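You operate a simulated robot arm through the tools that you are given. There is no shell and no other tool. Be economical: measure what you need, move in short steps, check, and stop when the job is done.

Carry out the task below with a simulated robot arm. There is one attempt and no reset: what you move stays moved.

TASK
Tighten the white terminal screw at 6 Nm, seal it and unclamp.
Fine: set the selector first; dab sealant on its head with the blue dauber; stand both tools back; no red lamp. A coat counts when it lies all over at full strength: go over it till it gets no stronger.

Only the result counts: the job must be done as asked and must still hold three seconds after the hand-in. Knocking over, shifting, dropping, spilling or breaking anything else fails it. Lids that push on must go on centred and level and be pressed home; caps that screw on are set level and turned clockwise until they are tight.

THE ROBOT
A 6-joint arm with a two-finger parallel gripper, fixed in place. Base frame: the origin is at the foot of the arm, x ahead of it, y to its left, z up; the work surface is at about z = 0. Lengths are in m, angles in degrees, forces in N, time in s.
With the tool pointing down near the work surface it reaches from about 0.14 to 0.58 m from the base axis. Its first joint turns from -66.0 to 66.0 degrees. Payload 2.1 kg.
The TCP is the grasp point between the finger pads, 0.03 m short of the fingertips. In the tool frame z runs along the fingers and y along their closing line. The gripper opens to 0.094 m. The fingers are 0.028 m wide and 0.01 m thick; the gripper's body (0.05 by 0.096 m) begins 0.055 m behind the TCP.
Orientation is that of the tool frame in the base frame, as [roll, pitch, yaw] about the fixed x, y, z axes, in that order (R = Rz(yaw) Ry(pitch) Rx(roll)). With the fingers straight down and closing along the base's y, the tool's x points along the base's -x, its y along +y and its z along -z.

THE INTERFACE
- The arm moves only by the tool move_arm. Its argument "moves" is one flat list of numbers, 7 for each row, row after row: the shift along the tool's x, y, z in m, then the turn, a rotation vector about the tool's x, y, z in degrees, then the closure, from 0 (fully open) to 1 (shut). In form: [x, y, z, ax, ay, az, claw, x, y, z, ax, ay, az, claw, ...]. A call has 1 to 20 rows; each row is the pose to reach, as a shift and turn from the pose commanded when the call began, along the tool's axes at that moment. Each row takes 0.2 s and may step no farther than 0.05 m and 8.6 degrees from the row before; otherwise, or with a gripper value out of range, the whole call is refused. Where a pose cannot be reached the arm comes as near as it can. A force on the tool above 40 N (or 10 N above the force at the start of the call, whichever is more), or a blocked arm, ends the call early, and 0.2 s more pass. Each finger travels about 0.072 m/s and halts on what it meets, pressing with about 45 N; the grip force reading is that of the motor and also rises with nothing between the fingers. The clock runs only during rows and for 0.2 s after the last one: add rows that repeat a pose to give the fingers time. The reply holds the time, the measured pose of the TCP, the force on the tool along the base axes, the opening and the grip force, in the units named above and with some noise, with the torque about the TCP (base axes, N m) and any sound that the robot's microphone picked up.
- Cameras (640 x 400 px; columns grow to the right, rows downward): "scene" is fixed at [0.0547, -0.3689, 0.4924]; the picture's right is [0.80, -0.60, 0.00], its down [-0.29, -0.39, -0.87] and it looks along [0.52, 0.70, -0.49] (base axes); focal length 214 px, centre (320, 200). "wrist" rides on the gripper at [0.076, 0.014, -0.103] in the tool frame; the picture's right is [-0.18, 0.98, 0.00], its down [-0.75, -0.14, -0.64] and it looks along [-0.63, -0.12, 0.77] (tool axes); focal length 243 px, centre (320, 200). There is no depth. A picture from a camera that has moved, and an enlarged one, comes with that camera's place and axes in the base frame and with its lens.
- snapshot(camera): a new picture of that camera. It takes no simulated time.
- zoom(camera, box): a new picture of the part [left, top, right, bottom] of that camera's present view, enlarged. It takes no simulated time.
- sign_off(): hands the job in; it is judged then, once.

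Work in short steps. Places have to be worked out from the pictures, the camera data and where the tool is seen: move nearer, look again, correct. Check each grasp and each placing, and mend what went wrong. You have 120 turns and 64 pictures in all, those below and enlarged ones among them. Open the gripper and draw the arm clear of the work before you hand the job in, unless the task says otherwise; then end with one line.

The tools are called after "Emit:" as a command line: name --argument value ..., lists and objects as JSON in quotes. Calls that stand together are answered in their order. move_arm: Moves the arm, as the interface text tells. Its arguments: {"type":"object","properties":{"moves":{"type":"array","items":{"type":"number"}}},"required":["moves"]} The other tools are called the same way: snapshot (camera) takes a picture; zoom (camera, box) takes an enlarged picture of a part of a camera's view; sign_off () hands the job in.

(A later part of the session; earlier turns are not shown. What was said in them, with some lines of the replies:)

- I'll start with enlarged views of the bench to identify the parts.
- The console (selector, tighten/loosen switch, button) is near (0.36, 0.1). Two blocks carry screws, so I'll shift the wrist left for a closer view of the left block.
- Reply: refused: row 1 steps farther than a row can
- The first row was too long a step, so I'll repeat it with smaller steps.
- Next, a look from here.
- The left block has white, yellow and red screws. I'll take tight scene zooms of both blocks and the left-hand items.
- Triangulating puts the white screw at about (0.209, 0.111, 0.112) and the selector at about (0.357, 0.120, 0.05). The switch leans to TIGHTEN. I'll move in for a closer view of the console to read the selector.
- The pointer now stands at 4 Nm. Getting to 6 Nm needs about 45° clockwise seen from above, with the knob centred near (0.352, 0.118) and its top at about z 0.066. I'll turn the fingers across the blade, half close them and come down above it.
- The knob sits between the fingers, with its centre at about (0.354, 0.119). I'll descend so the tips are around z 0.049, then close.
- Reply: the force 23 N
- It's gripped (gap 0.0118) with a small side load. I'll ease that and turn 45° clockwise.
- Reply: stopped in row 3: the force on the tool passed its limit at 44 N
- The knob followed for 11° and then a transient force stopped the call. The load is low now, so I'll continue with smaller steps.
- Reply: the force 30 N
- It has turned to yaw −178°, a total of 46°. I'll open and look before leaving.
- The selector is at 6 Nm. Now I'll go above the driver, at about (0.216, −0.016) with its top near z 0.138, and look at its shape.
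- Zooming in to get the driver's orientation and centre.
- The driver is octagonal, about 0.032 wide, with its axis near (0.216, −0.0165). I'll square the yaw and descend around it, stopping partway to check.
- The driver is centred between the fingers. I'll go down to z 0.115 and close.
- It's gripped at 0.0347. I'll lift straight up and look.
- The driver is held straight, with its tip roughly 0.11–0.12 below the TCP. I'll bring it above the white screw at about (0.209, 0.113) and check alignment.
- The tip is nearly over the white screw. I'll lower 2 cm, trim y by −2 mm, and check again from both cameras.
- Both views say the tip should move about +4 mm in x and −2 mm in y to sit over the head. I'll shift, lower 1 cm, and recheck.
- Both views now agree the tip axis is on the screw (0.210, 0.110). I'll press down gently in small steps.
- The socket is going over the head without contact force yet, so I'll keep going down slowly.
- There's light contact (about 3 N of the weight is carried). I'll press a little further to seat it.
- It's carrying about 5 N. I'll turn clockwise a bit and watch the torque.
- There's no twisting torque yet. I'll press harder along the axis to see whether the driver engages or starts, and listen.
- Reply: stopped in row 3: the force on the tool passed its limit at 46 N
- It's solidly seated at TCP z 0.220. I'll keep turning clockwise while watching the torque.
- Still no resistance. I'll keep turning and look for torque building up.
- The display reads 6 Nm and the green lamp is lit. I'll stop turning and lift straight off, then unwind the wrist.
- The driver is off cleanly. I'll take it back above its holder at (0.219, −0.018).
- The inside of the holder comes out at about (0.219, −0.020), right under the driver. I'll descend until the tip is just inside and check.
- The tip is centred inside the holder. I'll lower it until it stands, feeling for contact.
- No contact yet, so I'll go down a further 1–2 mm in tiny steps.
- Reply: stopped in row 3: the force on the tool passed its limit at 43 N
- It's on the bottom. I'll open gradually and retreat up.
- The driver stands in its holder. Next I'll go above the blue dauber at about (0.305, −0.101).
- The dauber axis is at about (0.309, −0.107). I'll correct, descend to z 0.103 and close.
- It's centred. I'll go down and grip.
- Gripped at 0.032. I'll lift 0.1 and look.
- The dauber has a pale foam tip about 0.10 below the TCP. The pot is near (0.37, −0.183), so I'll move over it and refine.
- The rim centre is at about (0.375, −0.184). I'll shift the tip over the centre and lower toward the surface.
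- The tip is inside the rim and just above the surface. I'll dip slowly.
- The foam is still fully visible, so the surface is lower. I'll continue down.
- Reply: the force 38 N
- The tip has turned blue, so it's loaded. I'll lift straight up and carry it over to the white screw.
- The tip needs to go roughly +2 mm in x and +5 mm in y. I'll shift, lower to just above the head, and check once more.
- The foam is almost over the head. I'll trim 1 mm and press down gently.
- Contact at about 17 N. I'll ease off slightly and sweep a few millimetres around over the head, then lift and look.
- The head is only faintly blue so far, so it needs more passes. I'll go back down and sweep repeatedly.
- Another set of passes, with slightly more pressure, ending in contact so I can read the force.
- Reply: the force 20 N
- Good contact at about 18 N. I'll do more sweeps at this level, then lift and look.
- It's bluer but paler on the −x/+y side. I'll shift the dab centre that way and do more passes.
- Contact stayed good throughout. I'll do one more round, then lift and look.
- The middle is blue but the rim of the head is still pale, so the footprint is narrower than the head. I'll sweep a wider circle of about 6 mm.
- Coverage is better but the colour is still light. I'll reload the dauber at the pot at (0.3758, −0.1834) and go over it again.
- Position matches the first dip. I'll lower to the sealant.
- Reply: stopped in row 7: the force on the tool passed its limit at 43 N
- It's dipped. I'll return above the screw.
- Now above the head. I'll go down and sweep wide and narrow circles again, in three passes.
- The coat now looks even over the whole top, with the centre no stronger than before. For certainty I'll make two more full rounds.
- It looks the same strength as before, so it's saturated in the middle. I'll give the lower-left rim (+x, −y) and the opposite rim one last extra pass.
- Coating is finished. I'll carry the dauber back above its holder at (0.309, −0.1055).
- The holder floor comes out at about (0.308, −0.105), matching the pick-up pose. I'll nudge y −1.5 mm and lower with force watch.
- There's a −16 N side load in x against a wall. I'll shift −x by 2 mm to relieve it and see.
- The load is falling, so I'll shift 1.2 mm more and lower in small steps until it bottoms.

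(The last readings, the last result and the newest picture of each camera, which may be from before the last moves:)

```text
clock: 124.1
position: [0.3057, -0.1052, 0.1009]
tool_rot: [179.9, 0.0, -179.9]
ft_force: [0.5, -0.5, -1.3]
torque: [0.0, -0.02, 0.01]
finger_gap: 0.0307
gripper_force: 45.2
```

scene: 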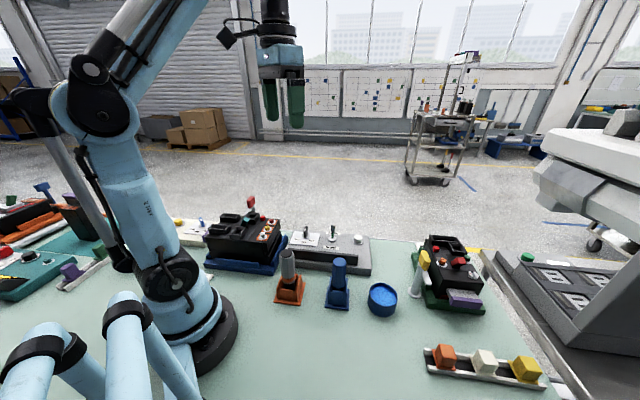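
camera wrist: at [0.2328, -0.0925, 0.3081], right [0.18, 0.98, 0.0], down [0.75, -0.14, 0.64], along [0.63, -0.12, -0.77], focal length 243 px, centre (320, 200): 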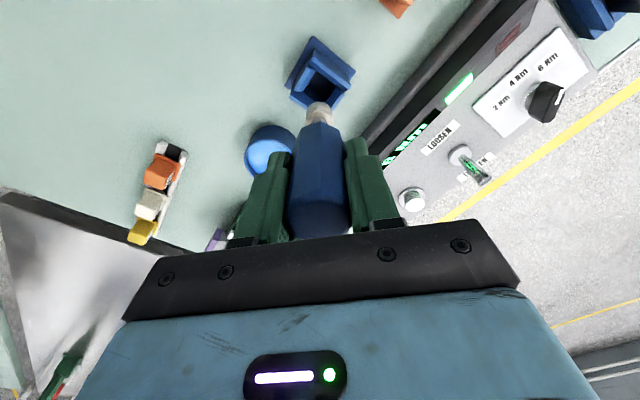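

Emit:
move_arm --moves '[0, 0, 0.001, 0, 0, 0, 0.9, 0, 0, 0.002, 0, 0, 0, 0.9, 0, 0, 0.003, 0, 0, 0, 0.9, 0, 0, 0.004, 0, 0, 0, 0.9]'

```text
clock: 124.9
position: [0.3053, -0.1052, 0.099]
tool_rot: [179.8, -0.1, -180.0]
ft_force: [0.1, 0.7, 15.0]
torque: [0.04, -0.03, -0.03]
finger_gap: 0.031
gripper_force: 45.3
stopped in row 4: the force on the tool passed its limit at 44 N (the readings are from after the stop); the commanded pose is now the measured one
```

It's standing with no side load. I'll release and rise.

Emit:
move_arm --moves '[0, 0, 0, 0, 0, 0, 0.6, 0, 0, 0, 0, 0, 0, 0.3, 0, 0, 0, 0, 0, 0, 0.25, 0, 0, -0.04, 0, 0, 0, 0.25, 0, 0, -0.08, 0, 0, 0, 0.2, 0, 0, -0.12, 0, 0, 0, 0.1, 0, 0, -0.16, 0, 0, 0, 0, 0, 0, -0.18, 0, 0, 0, 0]'

```text
clock: 126.7
position: [0.306, -0.1065, 0.2802]
tool_rot: [179.9, -0.2, -179.9]
ft_force: [-0.9, 0.5, 0.9]
torque: [-0.01, 0.02, 0.02]
finger_gap: 0.094
gripper_force: 0.1
```

From earlier views the red-handled clamp post is at about (0.246, 0.285), with the handle at z ≈ 0.10–0.15. I'll move over there with fingers open for a closer look.

Emit:
move_arm --moves '[0.012, 0.0458, 0, 0, 0, 0, 0, 0.024, 0.0916, 0, 0, 0, 0, 0, 0.036, 0.1374, 0, 0, 0, 0, 0, 0.048, 0.183, 0, 0, 0, 0, 0, 0.06, 0.229, 0, 0, 0, 0, 0, 0.072, 0.275, 0, 0, 0, 0, 0, 0.084, 0.32, 0, 0, 0, 0, 0, 0.096, 0.3665, 0, 0, 0, 0, 0, 0.096, 0.3665, 0.015, 0, 0, 0, 0]'

Emit:
snapshot --camera "wrist"

```text
clock: 128.7
position: [0.2085, 0.2611, 0.2651]
tool_rot: [179.9, -0.2, -179.8]
ft_force: [-0.3, -0.1, -0.9]
torque: [-0.01, -0.02, 0.03]
finger_gap: 0.0942
gripper_force: 0.0
```

```text
2 pictures are left
camera wrist: at [0.1315, 0.2756, 0.3676], right [0.18, 0.98, 0.0], down [0.76, -0.14, 0.64], along [0.63, -0.12, -0.77], focal length 243 px, centre (320, 200)
```

wrist: 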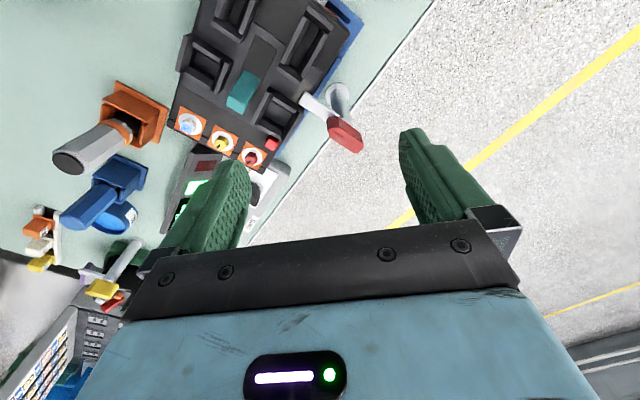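

The bar reaches from the post onto the block, with the red handle standing on the post. I'll spend one zoom to understand the mechanism and handle orientation.

Emit:
zoom --camera "wrist" --box '[270, 60, 390, 170]'

```text
3.64 times, centred on (330, 115) of wrist
camera zoom: at [0.1315, 0.2756, 0.3676], right [0.18, 0.98, 0.0], down [0.76, -0.14, 0.64], along [0.63, -0.12, -0.77], focal length 882 px, centre (284, 509)
```

zoom: 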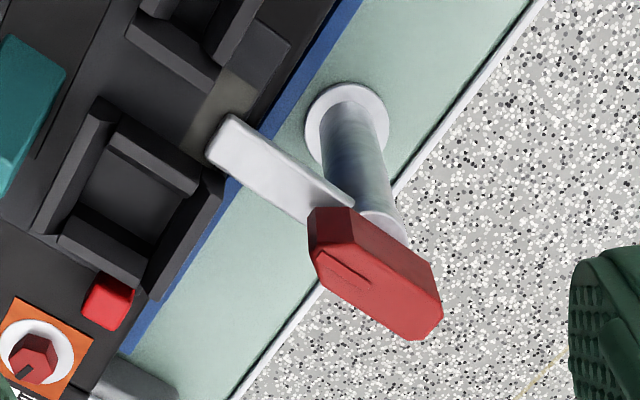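

Now it's clear: a swing clamp, where the red blade handle on top of the vertical post (axis ≈ (0.242, 0.280)) is in line with the bar at about 47°. I'll align the fingers across the blade and descend, as I did with the selector.

Emit:
move_arm --moves '[-0.006, 0.003, 0, 0, 0, -8, 0.3, -0.012, 0.006, 0, 0, 0, -16, 0.4, -0.018, 0.009, 0, 0, 0, -24, 0.4, -0.024, 0.012, 0.01, 0, 0, -32, 0.4, -0.03, 0.015, 0.025, 0, 0, -40, 0.4, -0.0345, 0.019, 0.045, 0, 0, -47, 0.4, -0.0345, 0.019, 0.075, 0, 0, -47, 0.4, -0.0345, 0.019, 0.1, 0, 0, -47, 0.4, -0.0345, 0.019, 0.117, 0, 0, -47, 0.4, -0.0345, 0.019, 0.117, 0, 0, -47, 0.4]'

```text
clock: 130.9
position: [0.2416, 0.2811, 0.1459]
tool_rot: [180.0, -0.1, -132.9]
ft_force: [0.1, -0.1, 0.1]
torque: [0.03, -0.01, 0.01]
finger_gap: 0.0565
gripper_force: 0.0
```

No collision. I'll close on the handle.

Emit:
move_arm --moves '[0, 0, 0, 0, 0, 0, 0.6, 0, 0, 0, 0, 0, 0, 0.8, 0, 0, 0, 0, 0, 0, 1, 0, 0, 0, 0, 0, 0, 1]'

```text
clock: 131.9
position: [0.2432, 0.2809, 0.1467]
tool_rot: [179.8, 0.0, -133.0]
ft_force: [-1.1, 1.9, -3.1]
torque: [0.06, -0.04, -0.83]
finger_gap: 0.0197
gripper_force: 45.2
```

Gripped with gap 0.0197. I'll test with a small clockwise turn and watch the torque.

Emit:
move_arm --moves '[0, 0, 0, 0, 0, 3, 1, 0, 0, 0, 0, 0, 6, 1, 0, 0, 0, 0, 0, 6, 1]'

```text
clock: 132.7
position: [0.2432, 0.282, 0.1458]
tool_rot: [179.8, -0.1, -138.8]
ft_force: [-1.4, 10.1, -34.2]
torque: [-0.36, 0.33, -0.01]
finger_gap: 0.0192
gripper_force: 45.2
```

Torque is near zero but there's a downward pull. I'll raise 1 mm and turn 8° more to see whether it resists.

Emit:
move_arm --moves '[0, 0, 0.001, 0, 0, 2, 1, 0, 0, 0.001, 0, 0, 4, 1, 0, 0, 0.001, 0, 0, 6, 1, 0, 0, 0.001, 0, 0, 8, 1, 0, 0, 0.001, 0, 0, 8, 1]'

```text
clock: 133.9
position: [0.2427, 0.2806, 0.1465]
tool_rot: [179.8, 0.1, -146.8]
ft_force: [-3.2, 20.9, -8.9]
torque: [-0.08, 0.21, 0.02]
finger_gap: 0.0193
gripper_force: 44.9
```

It turns freely clockwise. I'll relieve the +y side load and continue.

Emit:
move_arm --moves '[-0.001, 0.0015, 0, 0, 0, 0, 1, -0.001, 0.0015, 0, 0, 0, 4, 1, -0.001, 0.0015, 0, 0, 0, 8, 1, -0.001, 0.0015, 0, 0, 0, 12, 1, -0.001, 0.0015, 0, 0, 0, 16, 1, -0.001, 0.0015, 0, 0, 0, 20, 1, -0.001, 0.0015, 0, 0, 0, 20, 1]'

```text
clock: 135.5
position: [0.2437, 0.2803, 0.1463]
tool_rot: [-180.0, -0.3, -167.0]
ft_force: [1.3, -13.4, -37.3]
torque: [-0.15, 0.73, 0.04]
finger_gap: 0.0193
gripper_force: 44.9
```

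Still free. I'll trim (down 1 mm, −y 1 mm) and continue.

Emit:
move_arm --moves '[0, -0.001, 0.001, 0, 0, 0, 1, 0, -0.001, 0.001, 0, 0, 4, 1, 0, -0.001, 0.001, 0, 0, 8, 1, 0, -0.001, 0.001, 0, 0, 12, 1, 0, -0.001, 0.001, 0, 0, 16, 1, 0, -0.001, 0.001, 0, 0, 20, 1, 0, -0.001, 0.001, 0, 0, 24, 1, 0, -0.001, 0.001, 0, 0, 24, 1]'

```text
clock: 137.3
position: [0.2426, 0.2802, 0.1471]
tool_rot: [180.0, -0.2, 169.1]
ft_force: [-17.7, -10.2, 14.5]
torque: [-0.26, -1.15, -0.01]
finger_gap: 0.0196
gripper_force: 44.9
```

Turned about 58° so far. I'll trim again and go on to about 95°.

Emit:
move_arm --moves '[0.0012, -0.0008, -0.0005, 0, 0, 0, 1, 0.0012, -0.0008, -0.0005, 0, 0, 4, 1, 0.0012, -0.0008, -0.0005, 0, 0, 8, 1, 0.0012, -0.0008, -0.0005, 0, 0, 12, 1, 0.0012, -0.0008, -0.0005, 0, 0, 16, 1, 0.0012, -0.0008, -0.0005, 0, 0, 20, 1, 0.0012, -0.0008, -0.0005, 0, 0, 20, 1]'

```text
clock: 138.9
position: [0.2433, 0.2803, 0.1461]
tool_rot: [179.7, 0.0, 149.0]
ft_force: [20.7, 9.7, -3.0]
torque: [-0.22, -0.34, 0.0]
finger_gap: 0.0193
gripper_force: 44.9
```

Emit:
move_arm --moves '[-0.0012, 0.0003, 0, 0, 0, 0, 1, -0.0012, 0.0003, 0, 0, 0, 4, 1, -0.0012, 0.0003, 0, 0, 0, 8, 1, -0.0012, 0.0003, 0, 0, 0, 12, 1, -0.0012, 0.0003, 0, 0, 0, 16, 1, -0.0012, 0.0003, 0, 0, 0, 18, 1, -0.0012, 0.0003, 0, 0, 0, 18, 1]'

```text
clock: 140.5
position: [0.2426, 0.2798, 0.1469]
tool_rot: [180.0, -0.3, 131.2]
ft_force: [-2.1, 15.8, 35.2]
torque: [0.17, 0.15, 1.25]
finger_gap: 0.0204
gripper_force: 44.6
```

Torque rose to 1.25 N·m with the gap opening slightly, so it has reached the end stop at about 92–96°. I'll release and lift clear.

Emit:
move_arm --moves '[0, 0, -0.0005, 0, 0, -2, 1, 0, 0, -0.0005, 0, 0, -3, 0.7, 0, 0, -0.0005, 0, 0, -3, 0.4, 0, 0, -0.0005, 0, 0, -3, 0.4, 0, 0, -0.03, 0, 0, -3, 0.4, 0, 0, -0.07, 0, 0, -3, 0.3, 0, 0, -0.11, 0, 0, -3, 0.2, 0, 0, -0.15, 0, 0, -3, 0, 0, 0, -0.18, 0, 0, -3, 0]'

```text
clock: 142.5
position: [0.2416, 0.2811, 0.3284]
tool_rot: [-180.0, -0.1, 134.1]
ft_force: [-0.3, 0.2, -0.1]
torque: [0.01, 0.0, 0.02]
finger_gap: 0.0938
gripper_force: 0.0
```

I'll turn back to neutral yaw and take the last picture from a pose that shows the screw, clamp, tools and lamps together.

Emit:
move_arm --moves '[0.001, -0.006, 0, 0, 0, -8, 0, 0.002, -0.012, 0, 0, 0, -16, 0, 0.003, -0.018, 0, 0, 0, -24, 0, 0.004, -0.024, 0, 0, 0, -32, 0, 0.005, -0.03, 0, 0, 0, -40, 0, 0.0065, -0.0355, 0, 0, 0, -46, 0, 0.0065, -0.0355, 0, 0, 0, -46, 0]'

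Emit:
zoom --camera "wrist" --box '[40, 0, 400, 225]'

```text
clock: 144.1
position: [0.2126, 0.2604, 0.3268]
tool_rot: [179.8, -0.1, -179.8]
ft_force: [0.3, 0.5, -0.3]
torque: [0.01, 0.04, 0.01]
finger_gap: 0.094
gripper_force: 0.0
```

```text
1.78 times, centred on (220, 112) of wrist
camera zoom: at [0.1369, 0.2733, 0.4305], right [0.18, 0.98, 0.0], down [0.76, -0.14, 0.64], along [0.63, -0.11, -0.77], focal length 431 px, centre (498, 356)
```

zoom: 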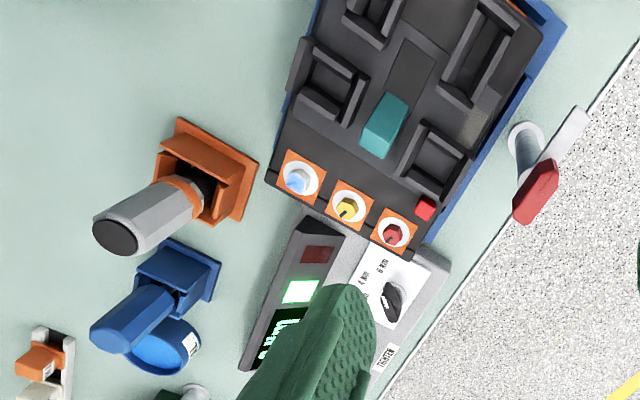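

The picture shows the clamp bar swung clear of the block, both tools standing in their holders, the green lamp lit with red off, and a blue coat on the screw head. The gripper is open and clear, so I'm handing in.

Emit:
sign_off

```text
The job is handed in.
```

I set the selector to 6 Nm, tightened the white screw until the console read 6 Nm with a green lamp, coated its head with sealant, stood both tools back and swung the clamp open. I judged the coat by eye as even and no longer getting stronger.
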